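You operate a simulated robot arm through the tools that you are given. There is no shell and no other tool.

Carry out the task below with a simulated two-armed robot. There is one attempt and no reset: what you move stays moved.

Task
Rinse both soapy propellers in the white tray and stand them on the peg rack.

It is judged by the outcome, as a careful person would: the job done as asked, and still so three seconds after it is handed in. It fails if anything else is knocked over, pushed out of place, dropped, spilled or broken.

Robot
Two 7-joint arms with fingered hands on one trunk that stands fixed in place. Base frame: the origin is at the foot of the trunk, x ahead of it, y to its left, z up. Readings come in m, rad, newtons and seconds.
The left shoulder is at [0.078, 0.2, 1.135], the right one opposite. With the tool pointing down near the work surface each hand reaches from about 0.1 to 0.84 m from the base axis, measured 20 degrees to its own side. Payload 4 kg a hand.
Tool frame (each hand has its own): the origin (TCP) lies between the finger pads and is the grasp point; the fingertips stand 0.026 m ahead of it; z points along the fingers, y is the line along which they close. The gripper opens to 0.132 m; its body begins 0.073 m behind the TCP. The gripper is a hand of 3 fingers: y runs from the thumb to the fingers, the wrist lies at [0, 0, -0.224] in the tool frame.
Orientation is told as [roll, pitch, yaw] about the base's x, y, z axes, in that order, counted from this pose: with the fingers straight down and closing along the base's y, the tool's x points along the base's -x, its y along +y and its z along -z.

Tools
- The arms move only by the tool servo_tool. It takes "left_steps", "right_steps" or both (then of equal length, played together; a hand with none holds still); each is a list of rows, each a list of 6 numbers: the turn, a rotation vector about the tool's x, y, z in rad, then the shift along the tool's x, y, z in cm. In form: [[ax, ay, az, tx, ty, tz], ...]. A call has 1 to 20 rows; each row shifts and turns the commanded pose from where the row before left it, along the tool's axes as they then stand. Rows are played at 5 a second. More than 0.05 m and 0.15 rad between two rows, and nothing of the call is played. A pose out of reach is approached as far as the arm can. The call stops where the force on the tool passes 40 N (or 10 N more than at its start, if that is more) or the arm is blocked; 0.2 s more then pass. In this call time passes only in rows, and 0.2 s behind the last. The reply holds the time, the measured pose of the TCP, the force on the tool along the base axes, the opening and the grip force, in the units named above and with some noise, with the torque about the TCP (base axes, N m) and any sound that the robot's microphone picked up.
- Cameras (640 x 400 px; columns grow to the right, rows downward): "scene" is now at [0.1818, 0.0767, 1.3734]; the picture's right is [0.60, -0.79, -0.12], its down [-0.46, -0.23, -0.86] and it looks along [0.65, 0.57, -0.50] (base axes); focal length 263 px, centre (320, 200). "left" rides on the left gripper at [-0.061, 0.003, -0.092] in its tool frame; the picture's right is [-0.05, -1.00, 0.00], its down [0.83, -0.04, -0.55] and it looks along [0.55, -0.03, 0.83] (tool axes); focal length 230 px, centre (320, 200). "right" rides on the right gripper at [0.061, 0.003, -0.092] in its tool frame; the picture's right is [-0.05, 1.00, 0.00], its down [-0.83, -0.04, -0.55] and it looks along [-0.55, -0.03, 0.83] (tool axes); focal length 230 px, centre (320, 200). There is no depth. A picture from a camera that has moved, and an enlarged one, comes with that camera's place and axes in the base frame and with its lens.
- snapshot(camera): a new picture of that camera. It takes no simulated time.
- move_column(by): moves the trunk up (or, below 0, down) by that many m; the arms and the scene camera ride with it, the base frame stays. It gives what a move gives, with no picture.
- finger_targets(finger1, finger2, thumb_bend, hand): sets how far each is bent, from 0 (flat) to 100 (curled in); at 30 the hand is open as for a grip, at 70 the pads meet at the TCP. One left out holds its place. A second passes; each finger stops where it meets its share of the squeeze, and holds until it gets a number again. It is the only way to open and close the hand. It gives what a move gives, with no picture; readings hold the bend of each and the force on the fingers (four entries, about 0 where the hand has none), thumb and palm.
- turn_head(pan, tilt): turns the head with the scene camera to pan (to the left, within 1.501 rad either way) and tilt (down, from -0.506 to 1.204), counted from straight ahead of the robot (the tilt from the chest, where the trunk bows). It gives what a move gives.
- inspect(camera, box): a new picture of the part [left, top, right, bottom] of that camera's present view, enlarged. It takes no simulated time.
- finish_job(): hands the job in; it is judged then, once.

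Nothing tells you positions but the pictures and the camera data. Unless the task says otherwise, let go and move clear before handing in.

The tools are called after "Emit:" by a JSON object that holds its "fn" and its "kwargs". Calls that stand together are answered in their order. servo_tool: Moves the arms, as the interface text tells. Its arguments: {"type":"object","properties":{"left_steps":{"type":"array","items":{"type":"array","items":{"type":"number"}}},"right_steps":{"type":"array","items":{"type":"array","items":{"type":"number"}}}},"required":[]} The other tools are called the same way: move_column (by) moves the trunk up or down; finger_targets (finger1, finger2, thumb_bend, hand) moves the fingers one by one; turn_head (pan, tilt) turns the head that bears the scene camera; snapshot (camera) takes a picture; inspect (camera, box) takes an enlarged picture of a part of a camera's view; finish_job () hands the job in.

At the start:

```text
time_s: 0.0
left_position: [0.273, 0.406, 1.1958]
left_tool_rot: [-0.002, 0.0, -0.002]
left_wrist_force: [-1.0, -0.1, 0.3]
left_wrist_torque: [0.01, -0.06, -0.02]
left_width: 0.1318
left_gripper_force: 0.0
left_shape: jaw
left_bend: [30.0, 30.0, 30.0]
left_finger forces: [0.0, 0.0, 0.0, 0.0, 0.1, 0.0]
right_position: [0.4875, 0.0223, 1.1109]
right_tool_rot: [-0.001, -0.001, -0.002]
right_wrist_force: [0.2, -0.9, 0.1]
right_wrist_torque: [0.01, 0.01, -0.01]
right_width: 0.1319
right_gripper_force: 0.0
right_shape: jaw
right_bend: [30.0, 30.0, 30.0]
right_finger forces: [0.1, 0.0, 0.1, 0.0, 0.0, 0.1]
trunk travel left (down, up): [-0.175, 0.287]
head pan, tilt (commanded): [0.661, 0.356]
```

scene: 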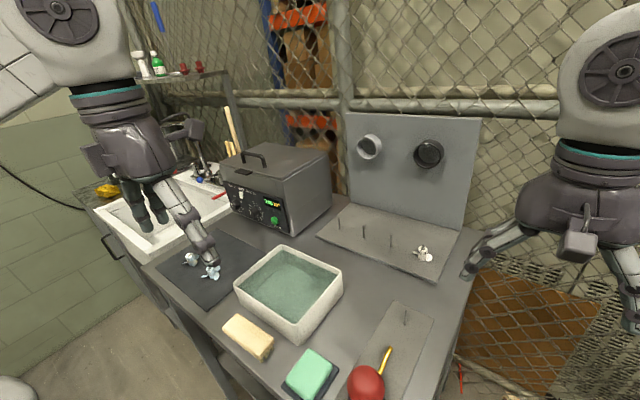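
right: 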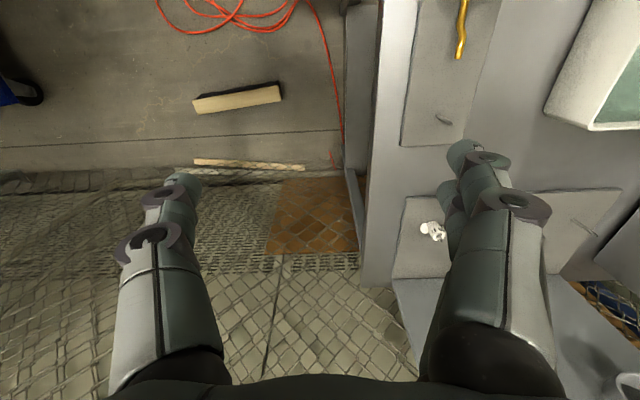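
left: 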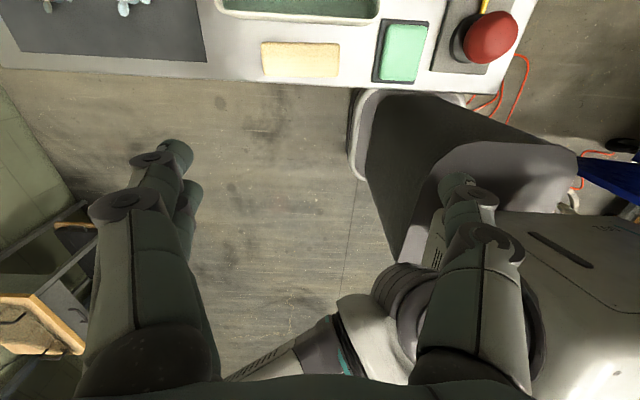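

I see a workbench with a dark mat bearing two soapy propellers, a white tray of water in the middle, and a peg rack with pegs behind it (one propeller already on a peg). I'll take closer pictures before moving anything.

Emit:
{"fn": "inspect", "kwargs": {"camera": "scene", "box": [140, 220, 260, 310]}}

Emit:
{"fn": "inspect", "kwargs": {"camera": "scene", "box": [310, 180, 470, 290]}}

Emit:
{"fn": "inspect", "kwargs": {"camera": "scene", "box": [210, 230, 450, 400]}}

Emit:
{"fn": "snapshot", "kwargs": {"camera": "left"}}

```text
4.44 times, centred on (200, 265) of scene
camera zoom: at [0.1818, 0.0767, 1.3734], right [0.6, -0.79, -0.12], down [-0.46, -0.23, -0.86], along [0.65, 0.57, -0.5], focal length 1169 px, centre (853, -89)
```

zoom: 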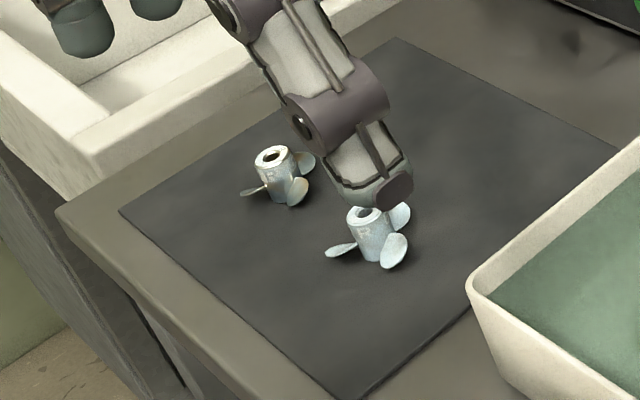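

```text
3.64 times, centred on (390, 235) of scene
camera zoom: at [0.1818, 0.0767, 1.3734], right [0.6, -0.79, -0.12], down [-0.46, -0.23, -0.86], along [0.65, 0.57, -0.5], focal length 956 px, centre (66, 73)
```

zoom: 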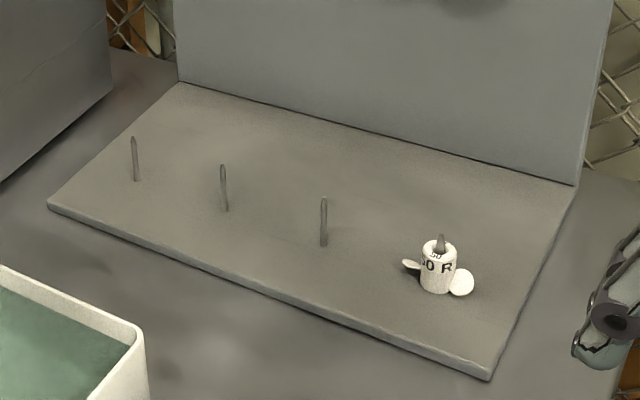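

```text
2.35 times, centred on (330, 315) of scene
camera zoom: at [0.1818, 0.0767, 1.3734], right [0.6, -0.79, -0.12], down [-0.46, -0.23, -0.86], along [0.65, 0.57, -0.5], focal length 619 px, centre (296, -71)
```

zoom: 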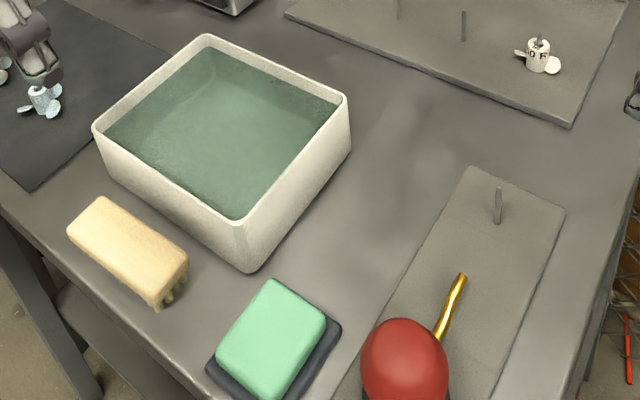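

```text
taken
camera left: at [0.3352, 0.4079, 1.2884], right [0.05, -1.0, 0.0], down [-0.83, -0.04, 0.56], along [-0.55, -0.03, -0.83], focal length 230 px, centre (320, 200)
```

left: 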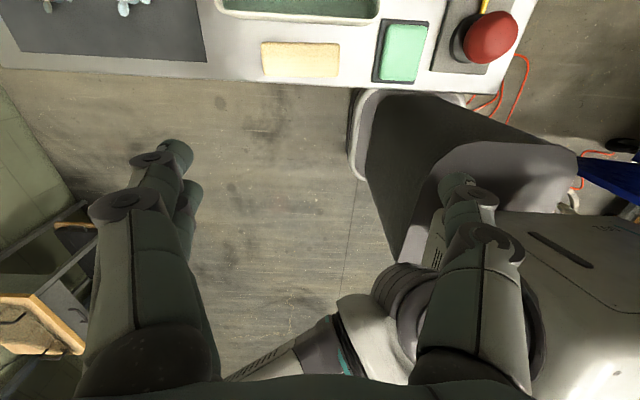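

The propellers stand upright on the mat at about (0.38, 0.67) and (0.37, 0.78), the tray is centred near (0.44, 0.43), and the rack pegs are near x 0.714 with y 0.48, 0.39, 0.31 and 0.22 (the last one taken). The left arm can reach all of these, so I'll move its hand higher over the mat to look down.

Emit:
{"fn": "servo_tool", "kwargs": {"left_steps": [[0, 0, 0, -0.8, 2.0, 0.3], [0, 0, 0, -0.8, 2.0, 0.3], [0, 0, 0, -0.8, 2.0, 0.3], [0, 0, 0, -0.8, 2.0, 0.3], [0, 0, 0, -0.8, 2.0, 0.3], [0, 0, 0, -0.8, 2.0, 0.3], [0, 0, 0, -0.8, 2.0, 0.3], [0, 0, 0, -0.8, 2.0, 0.3], [0, 0, 0, -0.8, 2.0, 0.3], [0, 0, 0, -0.8, 2.0, 0.3]]}}

Emit:
{"fn": "snapshot", "kwargs": {"camera": "left"}}

Emit:
{"fn": "snapshot", "kwargs": {"camera": "scene"}}

```text
time_s: 2.2
left_position: [0.3514, 0.5899, 1.1702]
left_tool_rot: [0.011, -0.001, -0.002]
left_wrist_force: [0.0, 0.1, -0.3]
left_wrist_torque: [-0.02, -0.05, -0.01]
left_width: 0.132
left_gripper_force: 0.0
left_shape: jaw
left_bend: [30.0, 30.0, 30.0]
left_finger forces: [0.0, 0.1, 0.0, 0.1, 0.1, 0.0]
right_position: [0.487, 0.0091, 1.1109]
right_tool_rot: [0.01, -0.001, -0.003]
right_wrist_force: [-0.3, 0.0, -0.8]
right_wrist_torque: [0.01, -0.01, -0.01]
right_width: 0.1318
right_gripper_force: 0.0
right_shape: jaw
right_bend: [30.0, 30.0, 30.0]
right_finger forces: [0.0, 0.0, 0.0, 0.0, 0.0, 0.0]
trunk travel left (down, up): [-0.175, 0.287]
head pan, tilt (commanded): [0.661, 0.356]
```

```text
taken
camera left: at [0.4132, 0.5921, 1.2628], right [0.05, -1.0, -0.01], down [-0.83, -0.05, 0.55], along [-0.55, -0.02, -0.83], focal length 230 px, centre (320, 200)
```

left: 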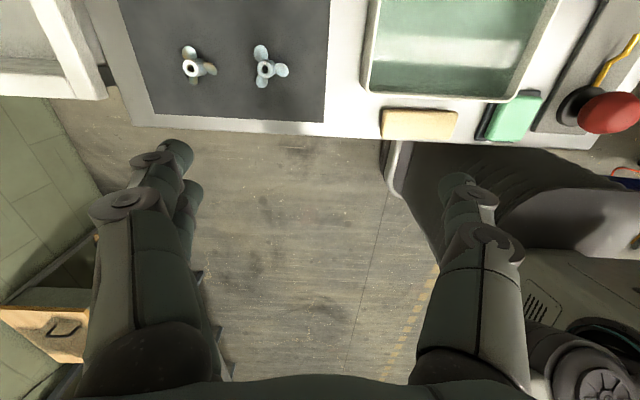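

```text
taken
camera scene: at [0.182, 0.0774, 1.3733], right [0.6, -0.79, -0.12], down [-0.46, -0.23, -0.86], along [0.65, 0.57, -0.5], focal length 263 px, centre (320, 200)
```

scene: 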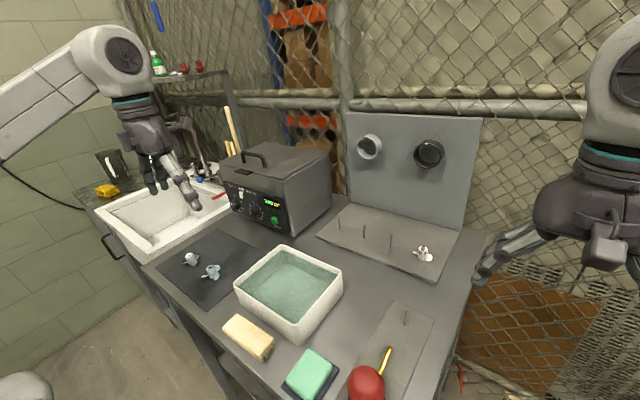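

The hand camera now sees both propellers clearly on the mat, each with three blades around a bored hub. The measured pose drifted slightly from the command, so I'll re-read it with a still row and take closer looks.

Emit:
{"fn": "servo_tool", "kwargs": {"left_steps": [[0, 0, 0, 0, 0, 0], [0, 0, 0, 0, 0, 0]]}}

Emit:
{"fn": "inspect", "kwargs": {"camera": "left", "box": [160, 20, 320, 120]}}

Emit:
{"fn": "inspect", "kwargs": {"camera": "scene", "box": [140, 220, 260, 310]}}

Emit:
{"fn": "inspect", "kwargs": {"camera": "scene", "box": [390, 230, 450, 270]}}

Emit:
{"fn": "inspect", "kwargs": {"camera": "scene", "box": [330, 100, 490, 200]}}

```text
time_s: 2.8
left_position: [0.351, 0.5894, 1.1707]
left_tool_rot: [0.011, 0.001, -0.001]
left_wrist_force: [-0.4, 0.3, 0.5]
left_wrist_torque: [0.03, -0.01, -0.02]
left_width: 0.1319
left_gripper_force: 0.1
left_shape: jaw
left_bend: [30.0, 30.0, 30.0]
left_finger forces: [0.0, 0.0, 0.0, 0.1, 0.0, 0.0]
right_position: [0.4878, 0.0088, 1.1114]
right_tool_rot: [0.01, -0.002, -0.001]
right_wrist_force: [-0.1, 0.4, -0.6]
right_wrist_torque: [0.04, 0.01, -0.01]
right_width: 0.1318
right_gripper_force: 0.1
right_shape: jaw
right_bend: [30.0, 30.0, 30.0]
right_finger forces: [0.0, 0.1, 0.1, 0.0, 0.0, 0.0]
trunk travel left (down, up): [-0.175, 0.287]
head pan, tilt (commanded): [0.661, 0.356]
```

```text
4.00 times, centred on (240, 70) of left
camera zoom: at [0.413, 0.5914, 1.2631], right [0.05, -1.0, -0.01], down [-0.83, -0.05, 0.55], along [-0.55, -0.02, -0.83], focal length 920 px, centre (640, 720)
```

zoom: 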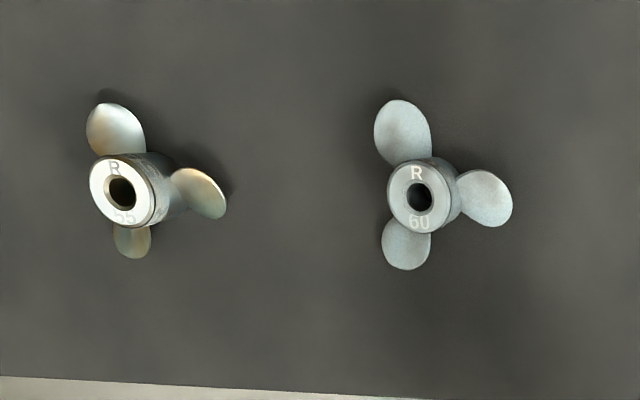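

```text
4.44 times, centred on (200, 265) of scene
camera zoom: at [0.1819, 0.0768, 1.3733], right [0.6, -0.79, -0.12], down [-0.46, -0.23, -0.86], along [0.65, 0.57, -0.5], focal length 1169 px, centre (853, -89)
```

zoom: 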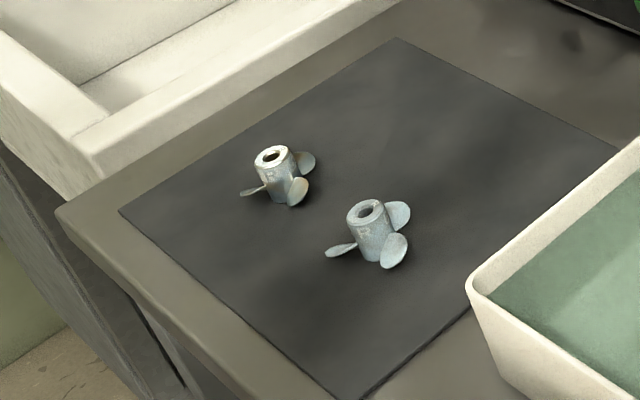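

```text
10.00 times, centred on (420, 250) of scene
camera zoom: at [0.1819, 0.0768, 1.3733], right [0.6, -0.79, -0.12], down [-0.46, -0.23, -0.86], along [0.65, 0.57, -0.5], focal length 2630 px, centre (-680, -300)
```

zoom: 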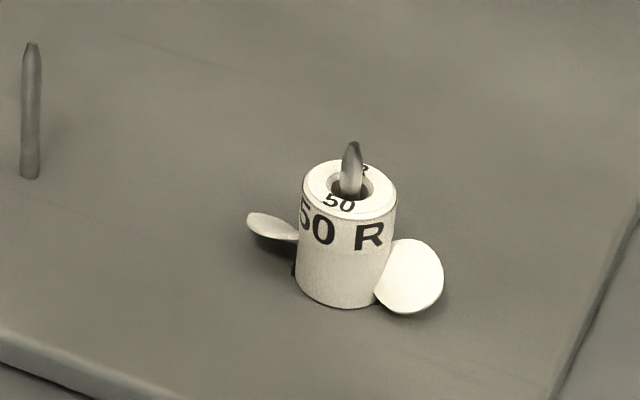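

```text
4.00 times, centred on (410, 150) of scene
camera zoom: at [0.1819, 0.0768, 1.3733], right [0.6, -0.79, -0.12], down [-0.46, -0.23, -0.86], along [0.65, 0.57, -0.5], focal length 1052 px, centre (-40, 400)
```

zoom: 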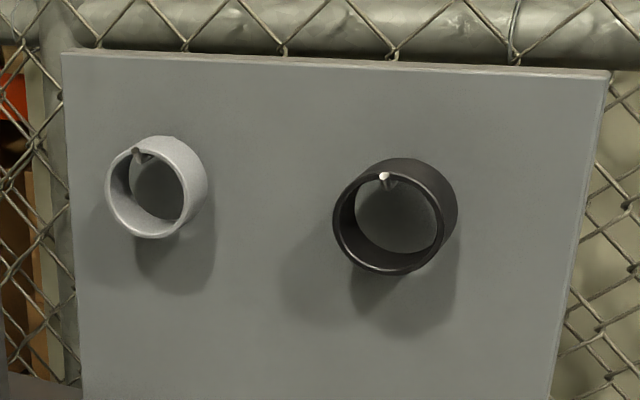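

The two propellers are marked "R 55" (farther left) and "R 60" (nearer); each hub is about 22 mm wide with its top near z 0.90, and blades point at roughly 27°, 147° and -93°. I'll yaw the left hand about +57° so the thumb sits in a blade gap, and test the finger closing in the air.

Emit:
{"fn": "servo_tool", "kwargs": {"left_steps": [[0, 0, -0.124, 0, 0, 0], [0, 0, -0.124, 0, 0, 0], [0, 0, -0.124, 0, 0, 0], [0, 0, -0.124, 0, 0, 0], [0, 0, -0.124, 0, 0, 0], [0, 0, -0.124, 0, 0, 0], [0, 0, -0.124, 0, 0, 0], [0, 0, -0.124, 0, 0, 0], [0, 0, 0, 0, 0, 0]]}}

Emit:
{"fn": "finger_targets", "kwargs": {"hand": "left", "finger1": 55, "finger2": 55, "thumb_bend": 55}}

Emit:
{"fn": "snapshot", "kwargs": {"camera": "left"}}

Emit:
{"fn": "snapshot", "kwargs": {"camera": "scene"}}

```text
time_s: 4.8
left_position: [0.3529, 0.5901, 1.171]
left_tool_rot: [0.008, -0.009, 0.991]
left_wrist_force: [-0.8, -0.2, -0.1]
left_wrist_torque: [0.04, 0.0, 0.04]
left_width: 0.1319
left_gripper_force: 0.0
left_shape: jaw
left_bend: [30.0, 30.0, 30.0]
left_finger forces: [0.1, 0.0, 0.1, 0.0, 0.0, 0.0]
right_position: [0.4867, 0.0092, 1.1118]
right_tool_rot: [0.011, 0.0, -0.002]
right_wrist_force: [-0.1, 0.7, 0.0]
right_wrist_torque: [-0.03, -0.01, -0.01]
right_width: 0.1319
right_gripper_force: 0.0
right_shape: jaw
right_bend: [30.0, 30.0, 30.0]
right_finger forces: [0.0, 0.1, 0.0, 0.1, 0.0, 0.1]
trunk travel left (down, up): [-0.175, 0.287]
head pan, tilt (commanded): [0.661, 0.356]
```

```text
time_s: 5.8
left_position: [0.3535, 0.5908, 1.1715]
left_tool_rot: [0.006, -0.01, 0.989]
left_wrist_force: [0.1, -0.2, -1.1]
left_wrist_torque: [-0.03, 0.02, 0.01]
left_width: 0.0517
left_gripper_force: 0.0
left_shape: fingers
left_bend: [55.0, 55.0, 55.0]
left_finger forces: [0.0, 0.0, 0.1, 0.1, 0.1, 0.0]
right_position: [0.4869, 0.0096, 1.112]
right_tool_rot: [0.009, -0.001, -0.001]
right_wrist_force: [-0.3, -0.1, 0.5]
right_wrist_torque: [0.02, -0.01, -0.01]
right_width: 0.1319
right_gripper_force: 0.1
right_shape: jaw
right_bend: [30.0, 30.0, 30.0]
right_finger forces: [0.1, 0.1, 0.1, 0.0, 0.0, 0.1]
trunk travel left (down, up): [-0.175, 0.287]
head pan, tilt (commanded): [0.661, 0.356]
```

```text
taken
camera left: at [0.3848, 0.6418, 1.2649], right [0.86, -0.51, -0.01], down [-0.42, -0.72, 0.55], along [-0.28, -0.47, -0.84], focal length 230 px, centre (320, 200)
```

left: 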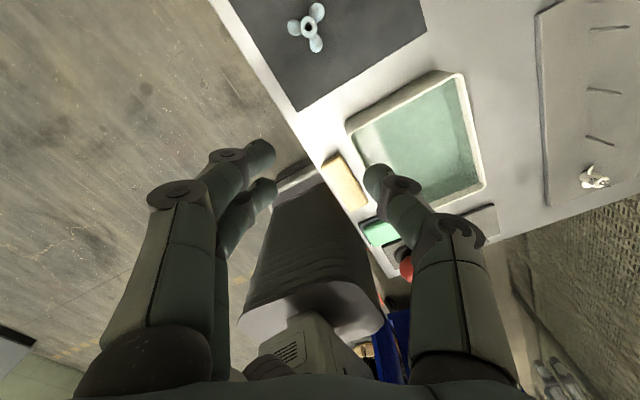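

```text
taken
camera scene: at [0.1818, 0.0768, 1.3734], right [0.6, -0.79, -0.12], down [-0.46, -0.23, -0.86], along [0.65, 0.57, -0.5], focal length 263 px, centre (320, 200)
```

scene: 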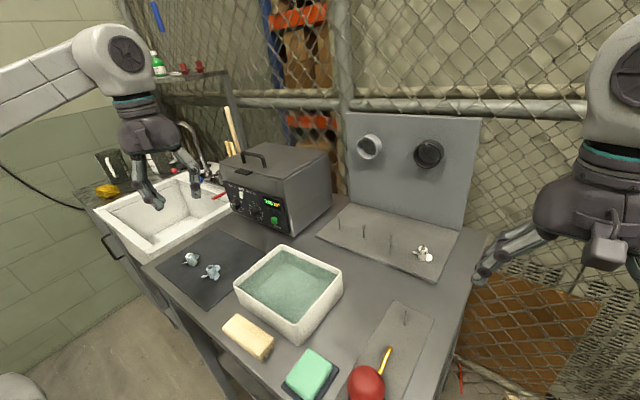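

Finger spacing looks like about 26 mm between the two fingers with the thumb opposite, so one blade could sit between them. I'll zoom in to judge the fingertip angles and blade height.

Emit:
{"fn": "inspect", "kwargs": {"camera": "scene", "box": [100, 100, 220, 220]}}

Emit:
{"fn": "inspect", "kwargs": {"camera": "left", "box": [260, 0, 360, 62]}}

Emit:
{"fn": "inspect", "kwargs": {"camera": "scene", "box": [175, 240, 235, 290]}}

Emit:
{"fn": "inspect", "kwargs": {"camera": "left", "box": [200, 100, 440, 250]}}

```text
3.33 times, centred on (160, 160) of scene
camera zoom: at [0.1818, 0.0768, 1.3734], right [0.6, -0.79, -0.12], down [-0.46, -0.23, -0.86], along [0.65, 0.57, -0.5], focal length 877 px, centre (853, 333)
```

zoom: 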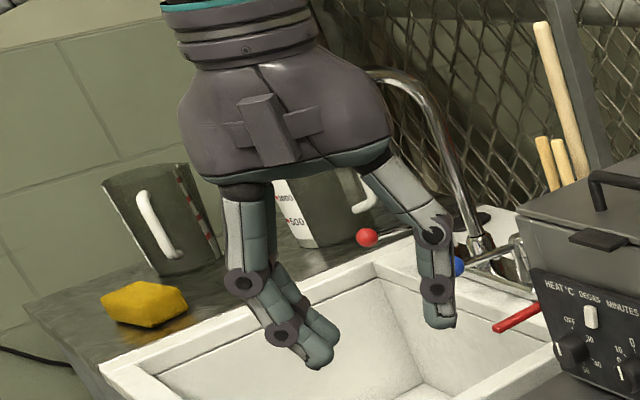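

```text
6.40 times, centred on (310, 31) of left
camera zoom: at [0.3848, 0.6418, 1.2649], right [0.86, -0.51, -0.01], down [-0.42, -0.72, 0.55], along [-0.28, -0.47, -0.84], focal length 1472 px, centre (384, 1282)
```

zoom: 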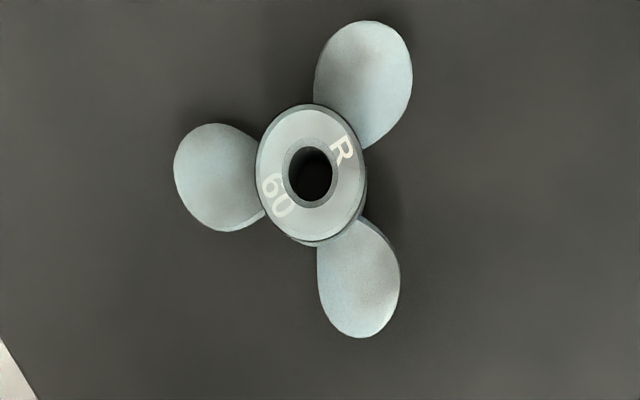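

```text
8.00 times, centred on (205, 265) of scene
camera zoom: at [0.1818, 0.0768, 1.3734], right [0.6, -0.79, -0.12], down [-0.46, -0.23, -0.86], along [0.65, 0.57, -0.5], focal length 2104 px, centre (1240, -320)
```

zoom: 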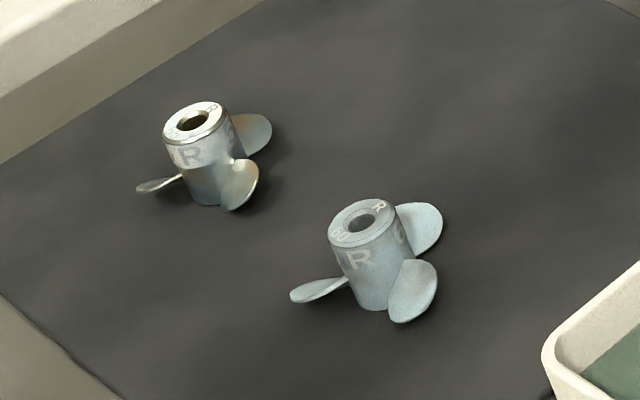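

```text
2.67 times, centred on (320, 175) of left
camera zoom: at [0.3848, 0.6418, 1.2649], right [0.86, -0.51, -0.01], down [-0.42, -0.72, 0.55], along [-0.28, -0.47, -0.84], focal length 614 px, centre (320, 267)
```

zoom: 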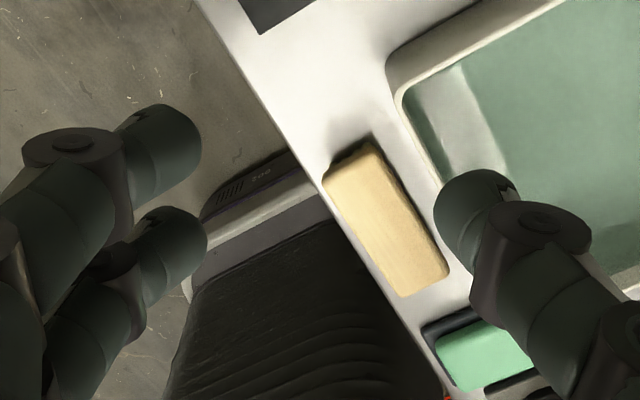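

The hub is about 27 mm tall with the blades in its lower half, so I plan to grip the upper part of the hub with the fingertips, with the thumb in a blade gap. I'll move the hand down to about 12 cm above propeller 60 and look again.

Emit:
{"fn": "servo_tool", "kwargs": {"left_steps": [[0, 0, 0, -1.385, 0.32, 2.4], [0, 0, 0, -1.385, 0.32, 2.4], [0, 0, 0, -1.385, 0.32, 2.4], [0, 0, 0, -1.385, 0.32, 2.4], [0, 0, 0, -1.385, 0.32, 2.4], [0, 0, 0, -1.385, 0.32, 2.4], [0, 0, 0, 0, 0, 0]]}}

Emit:
{"fn": "finger_targets", "kwargs": {"hand": "left", "finger1": 50, "finger2": 50, "thumb_bend": 50}}

Emit:
{"fn": "snapshot", "kwargs": {"camera": "left"}}

Emit:
{"fn": "inspect", "kwargs": {"camera": "scene", "box": [100, 150, 260, 310]}}

```text
time_s: 7.4
left_position: [0.3812, 0.6708, 1.0314]
left_tool_rot: [0.008, -0.011, 0.988]
left_wrist_force: [0.4, -0.1, -0.2]
left_wrist_torque: [-0.02, -0.01, -0.04]
left_width: 0.0516
left_gripper_force: 0.0
left_shape: fingers
left_bend: [55.0, 55.0, 55.0]
left_finger forces: [0.0, 0.0, 0.0, 0.0, 0.1, 0.1]
right_position: [0.4873, 0.0086, 1.1116]
right_tool_rot: [0.011, -0.001, 0.0]
right_wrist_force: [1.0, -1.1, 0.5]
right_wrist_torque: [0.01, 0.02, -0.03]
right_width: 0.1318
right_gripper_force: 0.1
right_shape: jaw
right_bend: [30.0, 30.0, 30.0]
right_finger forces: [0.1, 0.0, 0.1, 0.1, 0.0, 0.1]
trunk travel left (down, up): [-0.175, 0.287]
head pan, tilt (commanded): [0.661, 0.356]
```

```text
time_s: 8.4
left_position: [0.3834, 0.6707, 1.0323]
left_tool_rot: [0.007, -0.011, 0.989]
left_wrist_force: [0.1, 0.1, 0.0]
left_wrist_torque: [0.0, 0.02, 0.01]
left_width: 0.067
left_gripper_force: 0.1
left_shape: fingers
left_bend: [50.0, 50.0, 50.0]
left_finger forces: [0.0, 0.0, 0.0, 0.0, 0.0, 0.1]
right_position: [0.4874, 0.0092, 1.1106]
right_tool_rot: [0.011, -0.002, -0.003]
right_wrist_force: [0.1, 0.1, -0.4]
right_wrist_torque: [0.0, 0.0, 0.02]
right_width: 0.132
right_gripper_force: 0.0
right_shape: jaw
right_bend: [30.0, 30.0, 30.0]
right_finger forces: [0.1, 0.0, 0.0, 0.0, 0.1, 0.0]
trunk travel left (down, up): [-0.175, 0.287]
head pan, tilt (commanded): [0.661, 0.356]
```

```text
taken
camera left: at [0.4137, 0.7231, 1.1242], right [0.86, -0.51, -0.01], down [-0.42, -0.72, 0.55], along [-0.28, -0.47, -0.84], focal length 230 px, centre (320, 200)
```

left: 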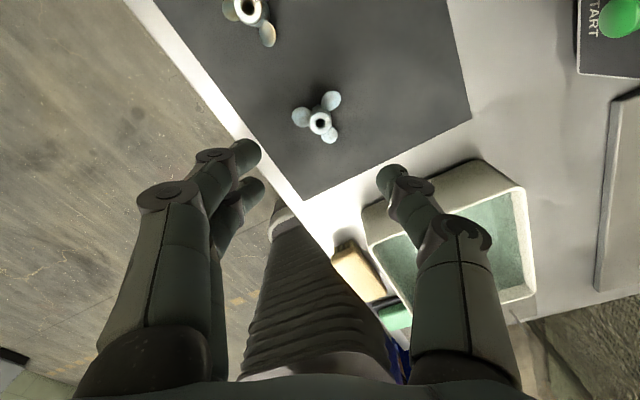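

```text
2.50 times, centred on (180, 230) of scene
camera zoom: at [0.1819, 0.0768, 1.3734], right [0.6, -0.79, -0.12], down [-0.46, -0.23, -0.86], along [0.65, 0.57, -0.5], focal length 658 px, centre (670, 125)
```

zoom: 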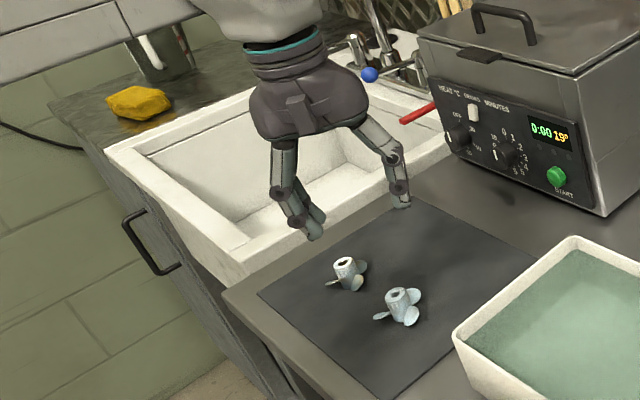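

Propeller 60 now shows just above the image centre of the left camera, so the hand is nearly over it. I'll zoom in to fix its position accurately.

Emit:
{"fn": "inspect", "kwargs": {"camera": "left", "box": [280, 82, 360, 152]}}

Emit:
{"fn": "inspect", "kwargs": {"camera": "left", "box": [210, 0, 300, 56]}}

```text
5.71 times, centred on (320, 117) of left
camera zoom: at [0.4137, 0.7231, 1.1242], right [0.86, -0.51, -0.01], down [-0.42, -0.72, 0.55], along [-0.28, -0.47, -0.84], focal length 1315 px, centre (320, 674)
```

zoom: 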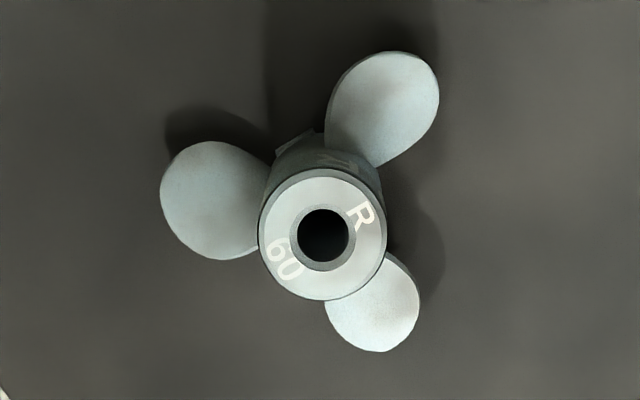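

```text
7.11 times, centred on (255, 28) of left
camera zoom: at [0.4137, 0.7231, 1.1242], right [0.86, -0.51, -0.01], down [-0.42, -0.72, 0.55], along [-0.28, -0.47, -0.84], focal length 1636 px, centre (782, 1423)
```

zoom: 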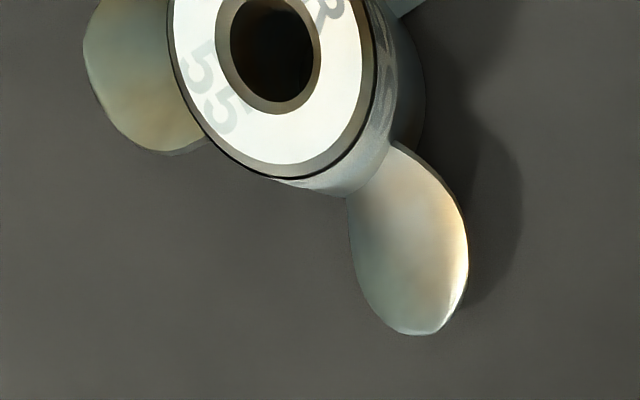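

From two views I place propeller 60's hub top at (0.383, 0.673, 0.897), about 21.5 mm across, so the mat is near z 0.87. I'll descend partway, with the fingertips still above the hub, and recheck.

Emit:
{"fn": "servo_tool", "kwargs": {"left_steps": [[0, 0, 0, -0.06, 0.03, 1.7], [0, 0, 0, -0.06, 0.03, 1.7], [0, 0, 0, -0.06, 0.03, 1.7], [0, 0, 0, -0.06, 0.02, 1.7], [0, 0, 0, 0, 0, 0]]}}

Emit:
{"fn": "snapshot", "kwargs": {"camera": "left"}}

Emit:
{"fn": "inspect", "kwargs": {"camera": "scene", "box": [140, 190, 260, 300]}}

```text
time_s: 9.6
left_position: [0.381, 0.6745, 0.9622]
left_tool_rot: [0.007, -0.01, 0.99]
left_wrist_force: [-0.5, 0.0, -0.1]
left_wrist_torque: [-0.01, -0.02, 0.0]
left_width: 0.0672
left_gripper_force: 0.1
left_shape: fingers
left_bend: [50.0, 50.0, 50.0]
left_finger forces: [0.0, 0.0, 0.0, 0.0, 0.1, 0.0]
right_position: [0.486, 0.009, 1.1109]
right_tool_rot: [0.01, 0.0, -0.003]
right_wrist_force: [-0.5, -0.3, 0.7]
right_wrist_torque: [0.0, 0.02, 0.0]
right_width: 0.1318
right_gripper_force: 0.1
right_shape: jaw
right_bend: [30.0, 30.0, 30.0]
right_finger forces: [0.1, 0.0, 0.1, 0.0, 0.0, 0.0]
trunk travel left (down, up): [-0.175, 0.287]
head pan, tilt (commanded): [0.661, 0.356]
```

```text
taken
camera left: at [0.4129, 0.7259, 1.0549], right [0.86, -0.51, -0.01], down [-0.42, -0.72, 0.55], along [-0.28, -0.47, -0.84], focal length 230 px, centre (320, 200)
```

left: 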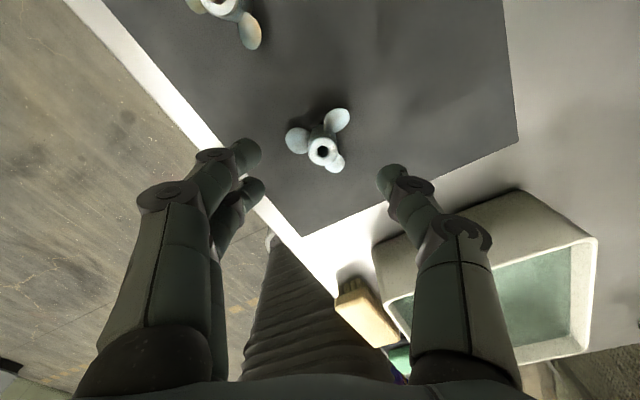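

```text
3.64 times, centred on (200, 245) of scene
camera zoom: at [0.1817, 0.0766, 1.3734], right [0.6, -0.79, -0.12], down [-0.46, -0.23, -0.86], along [0.65, 0.57, -0.5], focal length 956 px, centre (756, 36)
```

zoom: 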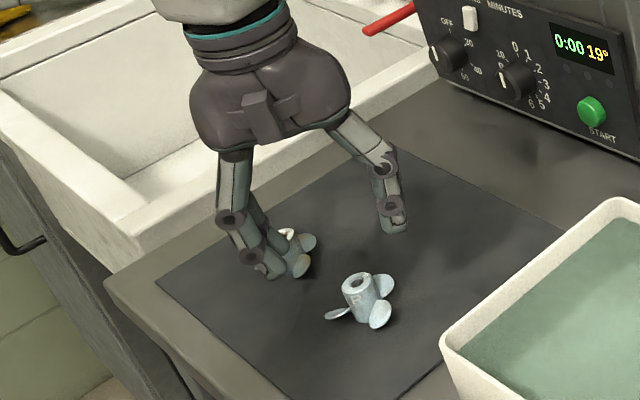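

The hub projects exactly where predicted (hub top z 0.897), and the TCP is within 2 mm of it. I'll descend so the fingertips flank the upper hub, above the blades.

Emit:
{"fn": "servo_tool", "kwargs": {"left_steps": [[0, 0, 0, 0, -0.08, 1.2], [0, 0, 0, 0, -0.07, 1.2], [0, 0, 0, 0, 0, 1.2], [0, 0, 0, 0, 0, 1.0], [0, 0, 0, 0, 0, 0]]}}

Emit:
{"fn": "snapshot", "kwargs": {"camera": "left"}}

Emit:
{"fn": "inspect", "kwargs": {"camera": "left", "box": [220, 120, 420, 245]}}

Emit:
{"fn": "inspect", "kwargs": {"camera": "scene", "box": [150, 220, 250, 290]}}

```text
time_s: 10.8
left_position: [0.3851, 0.6741, 0.9142]
left_tool_rot: [0.008, -0.011, 0.99]
left_wrist_force: [-0.7, 0.1, 0.4]
left_wrist_torque: [0.0, 0.01, 0.0]
left_width: 0.0672
left_gripper_force: 0.1
left_shape: fingers
left_bend: [50.0, 50.0, 50.0]
left_finger forces: [0.1, 0.0, 0.0, 0.0, 0.1, 0.0]
right_position: [0.486, 0.0094, 1.1122]
right_tool_rot: [0.01, -0.002, -0.003]
right_wrist_force: [-0.4, -0.2, -0.3]
right_wrist_torque: [-0.01, 0.0, -0.02]
right_width: 0.1322
right_gripper_force: 0.1
right_shape: jaw
right_bend: [30.0, 30.0, 30.0]
right_finger forces: [0.0, 0.1, 0.0, 0.1, 0.1, 0.1]
trunk travel left (down, up): [-0.175, 0.287]
head pan, tilt (commanded): [0.661, 0.356]
```

```text
taken
camera left: at [0.4156, 0.7261, 1.0075], right [0.86, -0.51, -0.01], down [-0.42, -0.72, 0.55], along [-0.28, -0.47, -0.84], focal length 230 px, centre (320, 200)
```

left: 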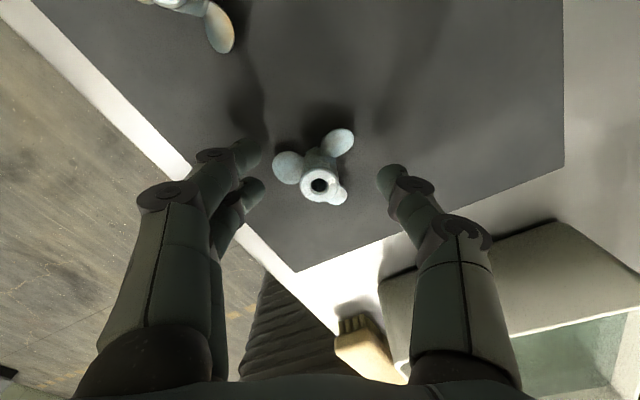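

```text
3.20 times, centred on (320, 182) of left
camera zoom: at [0.4156, 0.7261, 1.0075], right [0.86, -0.51, -0.01], down [-0.42, -0.72, 0.55], along [-0.28, -0.47, -0.84], focal length 736 px, centre (320, 256)
```

zoom: 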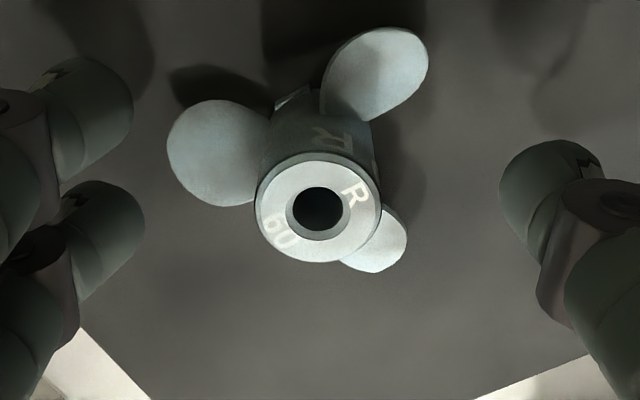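

```text
5.71 times, centred on (200, 255) of scene
camera zoom: at [0.1817, 0.0767, 1.3734], right [0.6, -0.79, -0.12], down [-0.46, -0.23, -0.86], along [0.65, 0.57, -0.5], focal length 1503 px, centre (1006, -114)
```

zoom: 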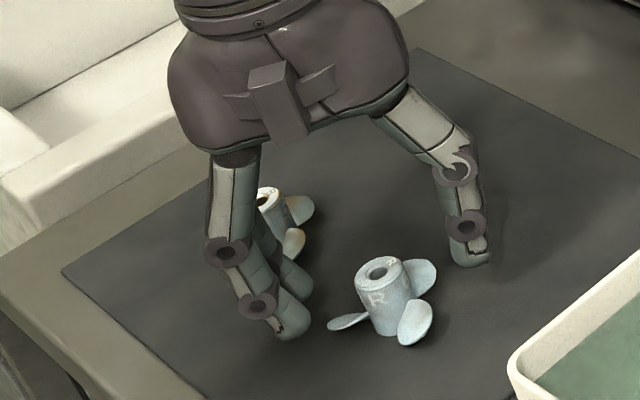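

The hub sits centred between the thumb and the two fingers, with a blade pointing into the finger gap. I'll lower 4 mm more and close gradually.

Emit:
{"fn": "servo_tool", "kwargs": {"left_steps": [[0, 0, 0, 0, -0.03, 0.35], [0, 0, 0, 0, 0, 0]]}}

Emit:
{"fn": "finger_targets", "kwargs": {"hand": "left", "finger1": 60, "finger2": 60, "thumb_bend": 60}}

Emit:
{"fn": "inspect", "kwargs": {"camera": "left", "box": [220, 120, 420, 245]}}

Emit:
{"fn": "inspect", "kwargs": {"camera": "scene", "box": [150, 220, 250, 290]}}

```text
time_s: 11.4
left_position: [0.386, 0.6742, 0.9109]
left_tool_rot: [0.005, -0.01, 0.989]
left_wrist_force: [0.7, 0.5, 0.2]
left_wrist_torque: [0.0, 0.0, -0.05]
left_width: 0.0672
left_gripper_force: 0.1
left_shape: fingers
left_bend: [50.0, 50.0, 50.0]
left_finger forces: [0.0, 0.0, 0.0, 0.0, 0.0, 0.0]
right_position: [0.4876, 0.0096, 1.1113]
right_tool_rot: [0.011, -0.003, -0.001]
right_wrist_force: [0.4, -0.5, -0.3]
right_wrist_torque: [0.0, -0.02, 0.01]
right_width: 0.1319
right_gripper_force: 0.1
right_shape: jaw
right_bend: [30.0, 30.0, 30.0]
right_finger forces: [0.1, 0.1, 0.0, 0.0, 0.0, 0.0]
trunk travel left (down, up): [-0.175, 0.287]
head pan, tilt (commanded): [0.661, 0.356]
```

```text
time_s: 12.4
left_position: [0.3852, 0.6732, 0.9108]
left_tool_rot: [0.008, -0.011, 0.991]
left_wrist_force: [-0.3, -0.1, 1.8]
left_wrist_torque: [0.01, -0.03, 0.01]
left_width: 0.0358
left_gripper_force: 0.3
left_shape: fingers
left_bend: [60.0, 60.0, 60.0]
left_finger forces: [0.1, 0.1, 0.0, 0.1, 0.0, 0.0]
right_position: [0.4872, 0.0095, 1.1109]
right_tool_rot: [0.01, -0.002, -0.001]
right_wrist_force: [-0.6, -0.4, -0.8]
right_wrist_torque: [0.03, -0.01, -0.02]
right_width: 0.1322
right_gripper_force: 0.1
right_shape: jaw
right_bend: [30.0, 30.0, 30.0]
right_finger forces: [0.1, 0.0, 0.0, 0.0, 0.0, 0.0]
trunk travel left (down, up): [-0.175, 0.287]
head pan, tilt (commanded): [0.661, 0.356]
```

```text
3.20 times, centred on (320, 182) of left
camera zoom: at [0.4165, 0.7264, 1.0038], right [0.86, -0.51, -0.01], down [-0.42, -0.72, 0.55], along [-0.28, -0.47, -0.84], focal length 736 px, centre (320, 256)
```

zoom: 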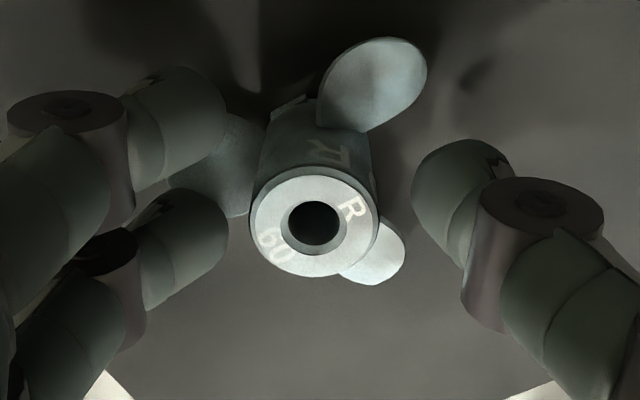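

```text
5.71 times, centred on (200, 255) of scene
camera zoom: at [0.1819, 0.0768, 1.3734], right [0.6, -0.79, -0.12], down [-0.46, -0.23, -0.86], along [0.65, 0.57, -0.5], focal length 1503 px, centre (1006, -114)
```

zoom: 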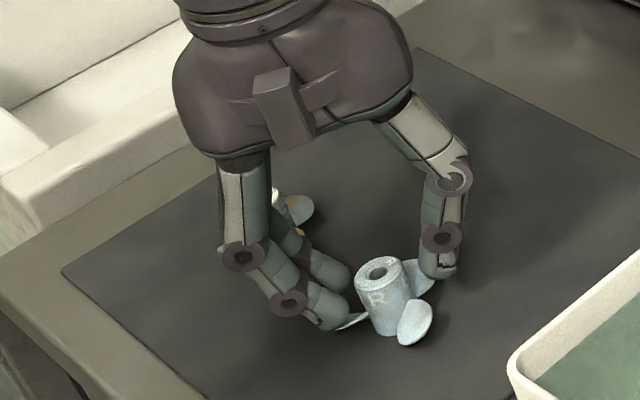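

The hub hasn't moved and the fingertips flank its upper half with a few mm to go on each side. I'll close onto it now.

Emit:
{"fn": "finger_targets", "kwargs": {"hand": "left", "finger1": 64, "finger2": 64, "thumb_bend": 64}}

Emit:
{"fn": "inspect", "kwargs": {"camera": "left", "box": [220, 120, 420, 245]}}

Emit:
{"fn": "inspect", "kwargs": {"camera": "scene", "box": [150, 220, 250, 290]}}

```text
time_s: 13.4
left_position: [0.385, 0.674, 0.9105]
left_tool_rot: [0.008, -0.011, 0.99]
left_wrist_force: [-0.7, 0.7, 0.0]
left_wrist_torque: [0.0, -0.02, 0.01]
left_width: 0.023
left_gripper_force: 0.6
left_shape: fingers
left_bend: [64.0, 64.0, 64.0]
left_finger forces: [0.1, 0.2, 0.0, 0.1, 0.1, 0.0]
right_position: [0.4869, 0.0091, 1.1102]
right_tool_rot: [0.011, -0.001, -0.001]
right_wrist_force: [-0.6, 0.4, 0.0]
right_wrist_torque: [0.03, -0.03, 0.01]
right_width: 0.1319
right_gripper_force: 0.0
right_shape: jaw
right_bend: [30.0, 30.0, 30.0]
right_finger forces: [0.0, 0.2, 0.0, 0.0, 0.0, 0.0]
trunk travel left (down, up): [-0.175, 0.287]
head pan, tilt (commanded): [0.661, 0.356]
```

```text
3.20 times, centred on (320, 182) of left
camera zoom: at [0.4165, 0.7264, 1.0038], right [0.86, -0.51, -0.01], down [-0.42, -0.72, 0.55], along [-0.28, -0.47, -0.84], focal length 736 px, centre (320, 256)
```

zoom: 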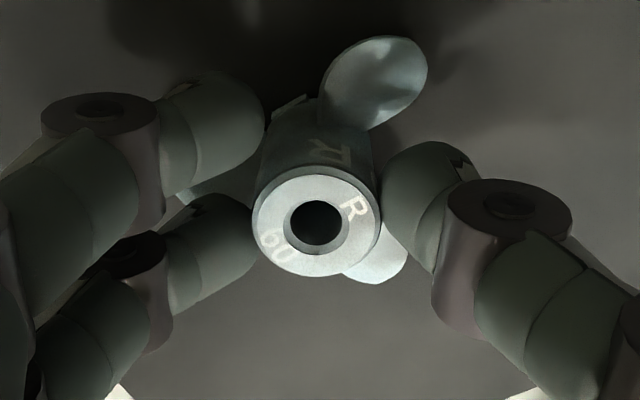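

```text
5.71 times, centred on (200, 255) of scene
camera zoom: at [0.1818, 0.0768, 1.3734], right [0.6, -0.79, -0.12], down [-0.46, -0.23, -0.86], along [0.65, 0.57, -0.5], focal length 1503 px, centre (1006, -114)
```

zoom: 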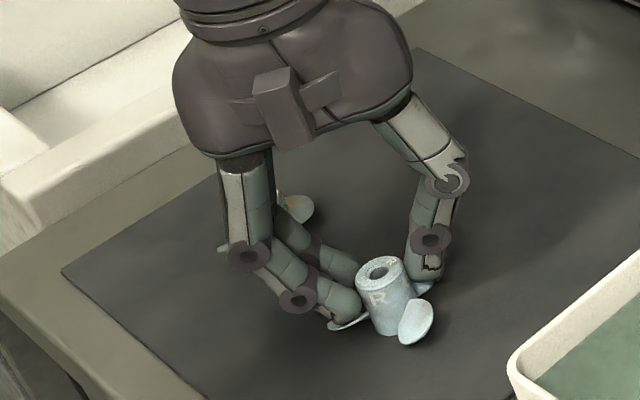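

The fingers are just touching the hub. I'll squeeze a bit further and check the grip forces.

Emit:
{"fn": "finger_targets", "kwargs": {"hand": "left", "finger1": 72, "finger2": 72, "thumb_bend": 72}}

Emit:
{"fn": "inspect", "kwargs": {"camera": "left", "box": [220, 120, 420, 245]}}

Emit:
{"fn": "inspect", "kwargs": {"camera": "scene", "box": [150, 220, 250, 290]}}

```text
time_s: 14.4
left_position: [0.3854, 0.6739, 0.9104]
left_tool_rot: [0.007, -0.01, 0.991]
left_wrist_force: [0.1, 0.4, 0.1]
left_wrist_torque: [-0.01, 0.02, -0.03]
left_width: 0.0115
left_gripper_force: 8.9
left_shape: fingers
left_bend: [71.0, 67.0, 68.0]
left_finger forces: [2.1, 7.0, 0.1, 0.0, 9.0, 0.1]
right_position: [0.4872, 0.0088, 1.1118]
right_tool_rot: [0.011, -0.002, -0.003]
right_wrist_force: [0.0, -0.3, 0.6]
right_wrist_torque: [-0.03, 0.01, -0.02]
right_width: 0.132
right_gripper_force: 0.0
right_shape: jaw
right_bend: [30.0, 30.0, 30.0]
right_finger forces: [0.0, 0.0, 0.0, 0.0, 0.1, 0.0]
trunk travel left (down, up): [-0.175, 0.287]
head pan, tilt (commanded): [0.661, 0.356]
```

```text
3.20 times, centred on (320, 182) of left
camera zoom: at [0.4165, 0.7264, 1.0038], right [0.86, -0.51, -0.01], down [-0.42, -0.72, 0.55], along [-0.28, -0.47, -0.84], focal length 736 px, centre (320, 256)
```

zoom: 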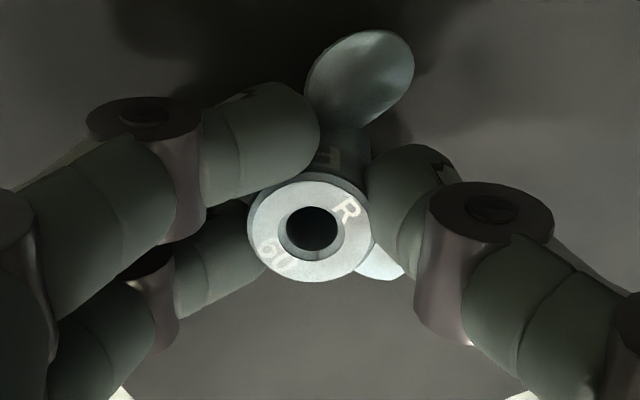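

```text
5.71 times, centred on (200, 255) of scene
camera zoom: at [0.1819, 0.0768, 1.3734], right [0.6, -0.79, -0.12], down [-0.46, -0.23, -0.86], along [0.65, 0.57, -0.5], focal length 1503 px, centre (1006, -114)
```

zoom: 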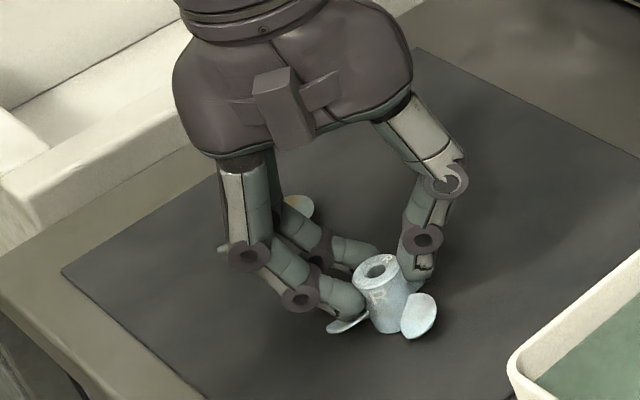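

Finger 2 and the thumb carry most of the load while finger 1 overshoots, because the hub sits about 2 mm off-centre along tool x. I'll reopen slightly, shift 2 mm, and grip again.

Emit:
{"fn": "finger_targets", "kwargs": {"hand": "left", "finger1": 60, "finger2": 60, "thumb_bend": 60}}

Emit:
{"fn": "inspect", "kwargs": {"camera": "left", "box": [220, 120, 420, 245]}}

```text
time_s: 15.4
left_position: [0.3852, 0.6743, 0.9102]
left_tool_rot: [0.007, -0.009, 0.989]
left_wrist_force: [-0.2, 0.3, 0.6]
left_wrist_torque: [0.01, 0.01, -0.02]
left_width: 0.0342
left_gripper_force: 0.0
left_shape: fingers
left_bend: [60.0, 60.0, 60.0]
left_finger forces: [0.0, 0.0, 0.0, 0.1, 0.0, 0.0]
right_position: [0.4866, 0.0106, 1.1114]
right_tool_rot: [0.009, -0.002, -0.002]
right_wrist_force: [-0.4, 0.4, 0.1]
right_wrist_torque: [0.0, -0.01, 0.01]
right_width: 0.1318
right_gripper_force: 0.1
right_shape: jaw
right_bend: [30.0, 30.0, 30.0]
right_finger forces: [0.1, 0.0, 0.1, 0.1, 0.0, 0.0]
trunk travel left (down, up): [-0.175, 0.287]
head pan, tilt (commanded): [0.661, 0.356]
```

```text
3.20 times, centred on (320, 182) of left
camera zoom: at [0.4165, 0.7264, 1.0038], right [0.86, -0.51, -0.01], down [-0.42, -0.72, 0.55], along [-0.28, -0.47, -0.84], focal length 736 px, centre (320, 256)
```

zoom: 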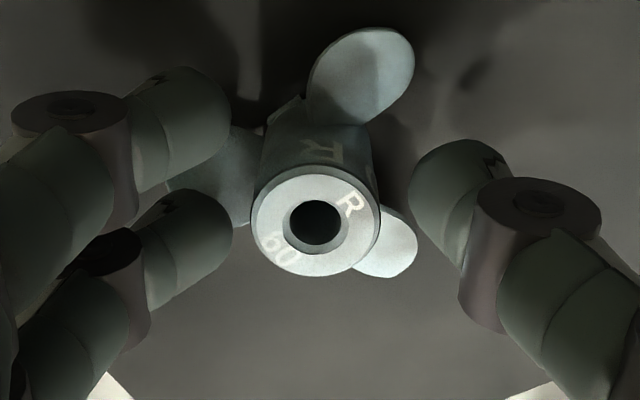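

The propeller stayed upright in place. Shifting 2.5 mm along tool +x and regripping.

Emit:
{"fn": "servo_tool", "kwargs": {"left_steps": [[0, 0, 0, 0.25, 0, 0], [0, 0, 0, 0, 0, 0.1], [0, 0, 0, 0, 0, 0]]}}

Emit:
{"fn": "finger_targets", "kwargs": {"hand": "left", "finger1": 66, "finger2": 66, "thumb_bend": 66}}

Emit:
{"fn": "inspect", "kwargs": {"camera": "left", "box": [220, 120, 420, 245]}}

```text
time_s: 16.2
left_position: [0.3831, 0.6728, 0.9106]
left_tool_rot: [0.006, -0.011, 0.989]
left_wrist_force: [0.5, 0.3, 1.1]
left_wrist_torque: [0.0, 0.03, 0.02]
left_width: 0.0346
left_gripper_force: 0.0
left_shape: fingers
left_bend: [60.0, 60.0, 60.0]
left_finger forces: [0.0, 0.1, 0.0, 0.1, 0.0, 0.1]
right_position: [0.4868, 0.0083, 1.1112]
right_tool_rot: [0.011, -0.002, -0.002]
right_wrist_force: [-0.6, -0.3, 0.8]
right_wrist_torque: [0.02, 0.01, 0.01]
right_width: 0.1318
right_gripper_force: 0.1
right_shape: jaw
right_bend: [30.0, 30.0, 30.0]
right_finger forces: [0.0, 0.0, 0.1, 0.1, 0.0, 0.1]
trunk travel left (down, up): [-0.175, 0.287]
head pan, tilt (commanded): [0.661, 0.356]
```

```text
time_s: 17.2
left_position: [0.3833, 0.6719, 0.9107]
left_tool_rot: [0.008, -0.01, 0.99]
left_wrist_force: [0.0, -0.9, -0.1]
left_wrist_torque: [0.0, 0.01, 0.03]
left_width: 0.0184
left_gripper_force: 0.8
left_shape: fingers
left_bend: [66.0, 65.0, 65.0]
left_finger forces: [0.0, 1.2, 0.0, 0.0, 1.0, 0.0]
right_position: [0.4867, 0.009, 1.1122]
right_tool_rot: [0.011, -0.002, -0.001]
right_wrist_force: [-1.2, 0.1, 0.1]
right_wrist_torque: [0.01, 0.0, 0.02]
right_width: 0.132
right_gripper_force: 0.0
right_shape: jaw
right_bend: [30.0, 30.0, 30.0]
right_finger forces: [0.1, 0.1, 0.0, 0.0, 0.0, 0.0]
trunk travel left (down, up): [-0.175, 0.287]
head pan, tilt (commanded): [0.661, 0.356]
```

```text
3.20 times, centred on (320, 182) of left
camera zoom: at [0.4146, 0.7247, 1.0034], right [0.86, -0.51, -0.01], down [-0.42, -0.72, 0.55], along [-0.28, -0.47, -0.84], focal length 736 px, centre (320, 256)
```

zoom: 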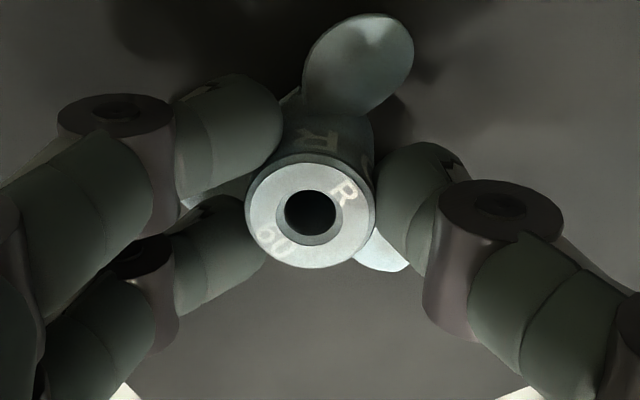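

Emit:
{"fn": "finger_targets", "kwargs": {"hand": "left", "finger1": 74, "finger2": 72, "thumb_bend": 72}}

Emit:
{"fn": "inspect", "kwargs": {"camera": "left", "box": [220, 120, 420, 245]}}

Emit:
{"fn": "inspect", "kwargs": {"camera": "scene", "box": [150, 220, 250, 290]}}

```text
time_s: 18.2
left_position: [0.383, 0.6736, 0.9108]
left_tool_rot: [0.008, -0.011, 0.989]
left_wrist_force: [-0.1, 0.1, 1.1]
left_wrist_torque: [-0.01, -0.01, 0.01]
left_width: 0.0135
left_gripper_force: 9.5
left_shape: fingers
left_bend: [72.0, 68.0, 67.0]
left_finger forces: [4.1, 6.5, 0.0, 0.1, 10.1, 0.0]
right_position: [0.4876, 0.0089, 1.1123]
right_tool_rot: [0.01, -0.002, -0.002]
right_wrist_force: [0.1, -0.3, -0.7]
right_wrist_torque: [0.01, 0.0, -0.01]
right_width: 0.1321
right_gripper_force: 0.1
right_shape: jaw
right_bend: [30.0, 30.0, 30.0]
right_finger forces: [0.0, 0.1, 0.0, 0.0, 0.0, 0.0]
trunk travel left (down, up): [-0.175, 0.287]
head pan, tilt (commanded): [0.661, 0.356]
```

```text
3.20 times, centred on (320, 182) of left
camera zoom: at [0.4146, 0.7247, 1.0034], right [0.86, -0.51, -0.01], down [-0.42, -0.72, 0.55], along [-0.28, -0.47, -0.84], focal length 736 px, centre (320, 256)
```

zoom: 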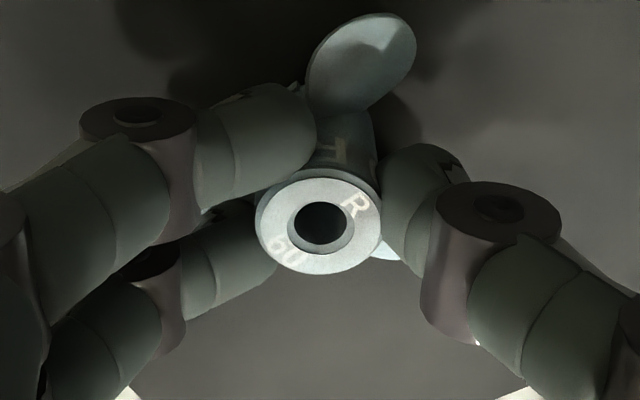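

```text
5.71 times, centred on (200, 255) of scene
camera zoom: at [0.1819, 0.0768, 1.3734], right [0.6, -0.79, -0.12], down [-0.46, -0.23, -0.86], along [0.65, 0.57, -0.5], focal length 1503 px, centre (1006, -114)
```

zoom: 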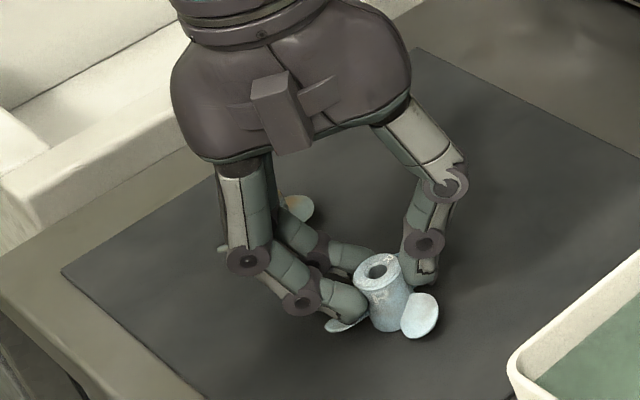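

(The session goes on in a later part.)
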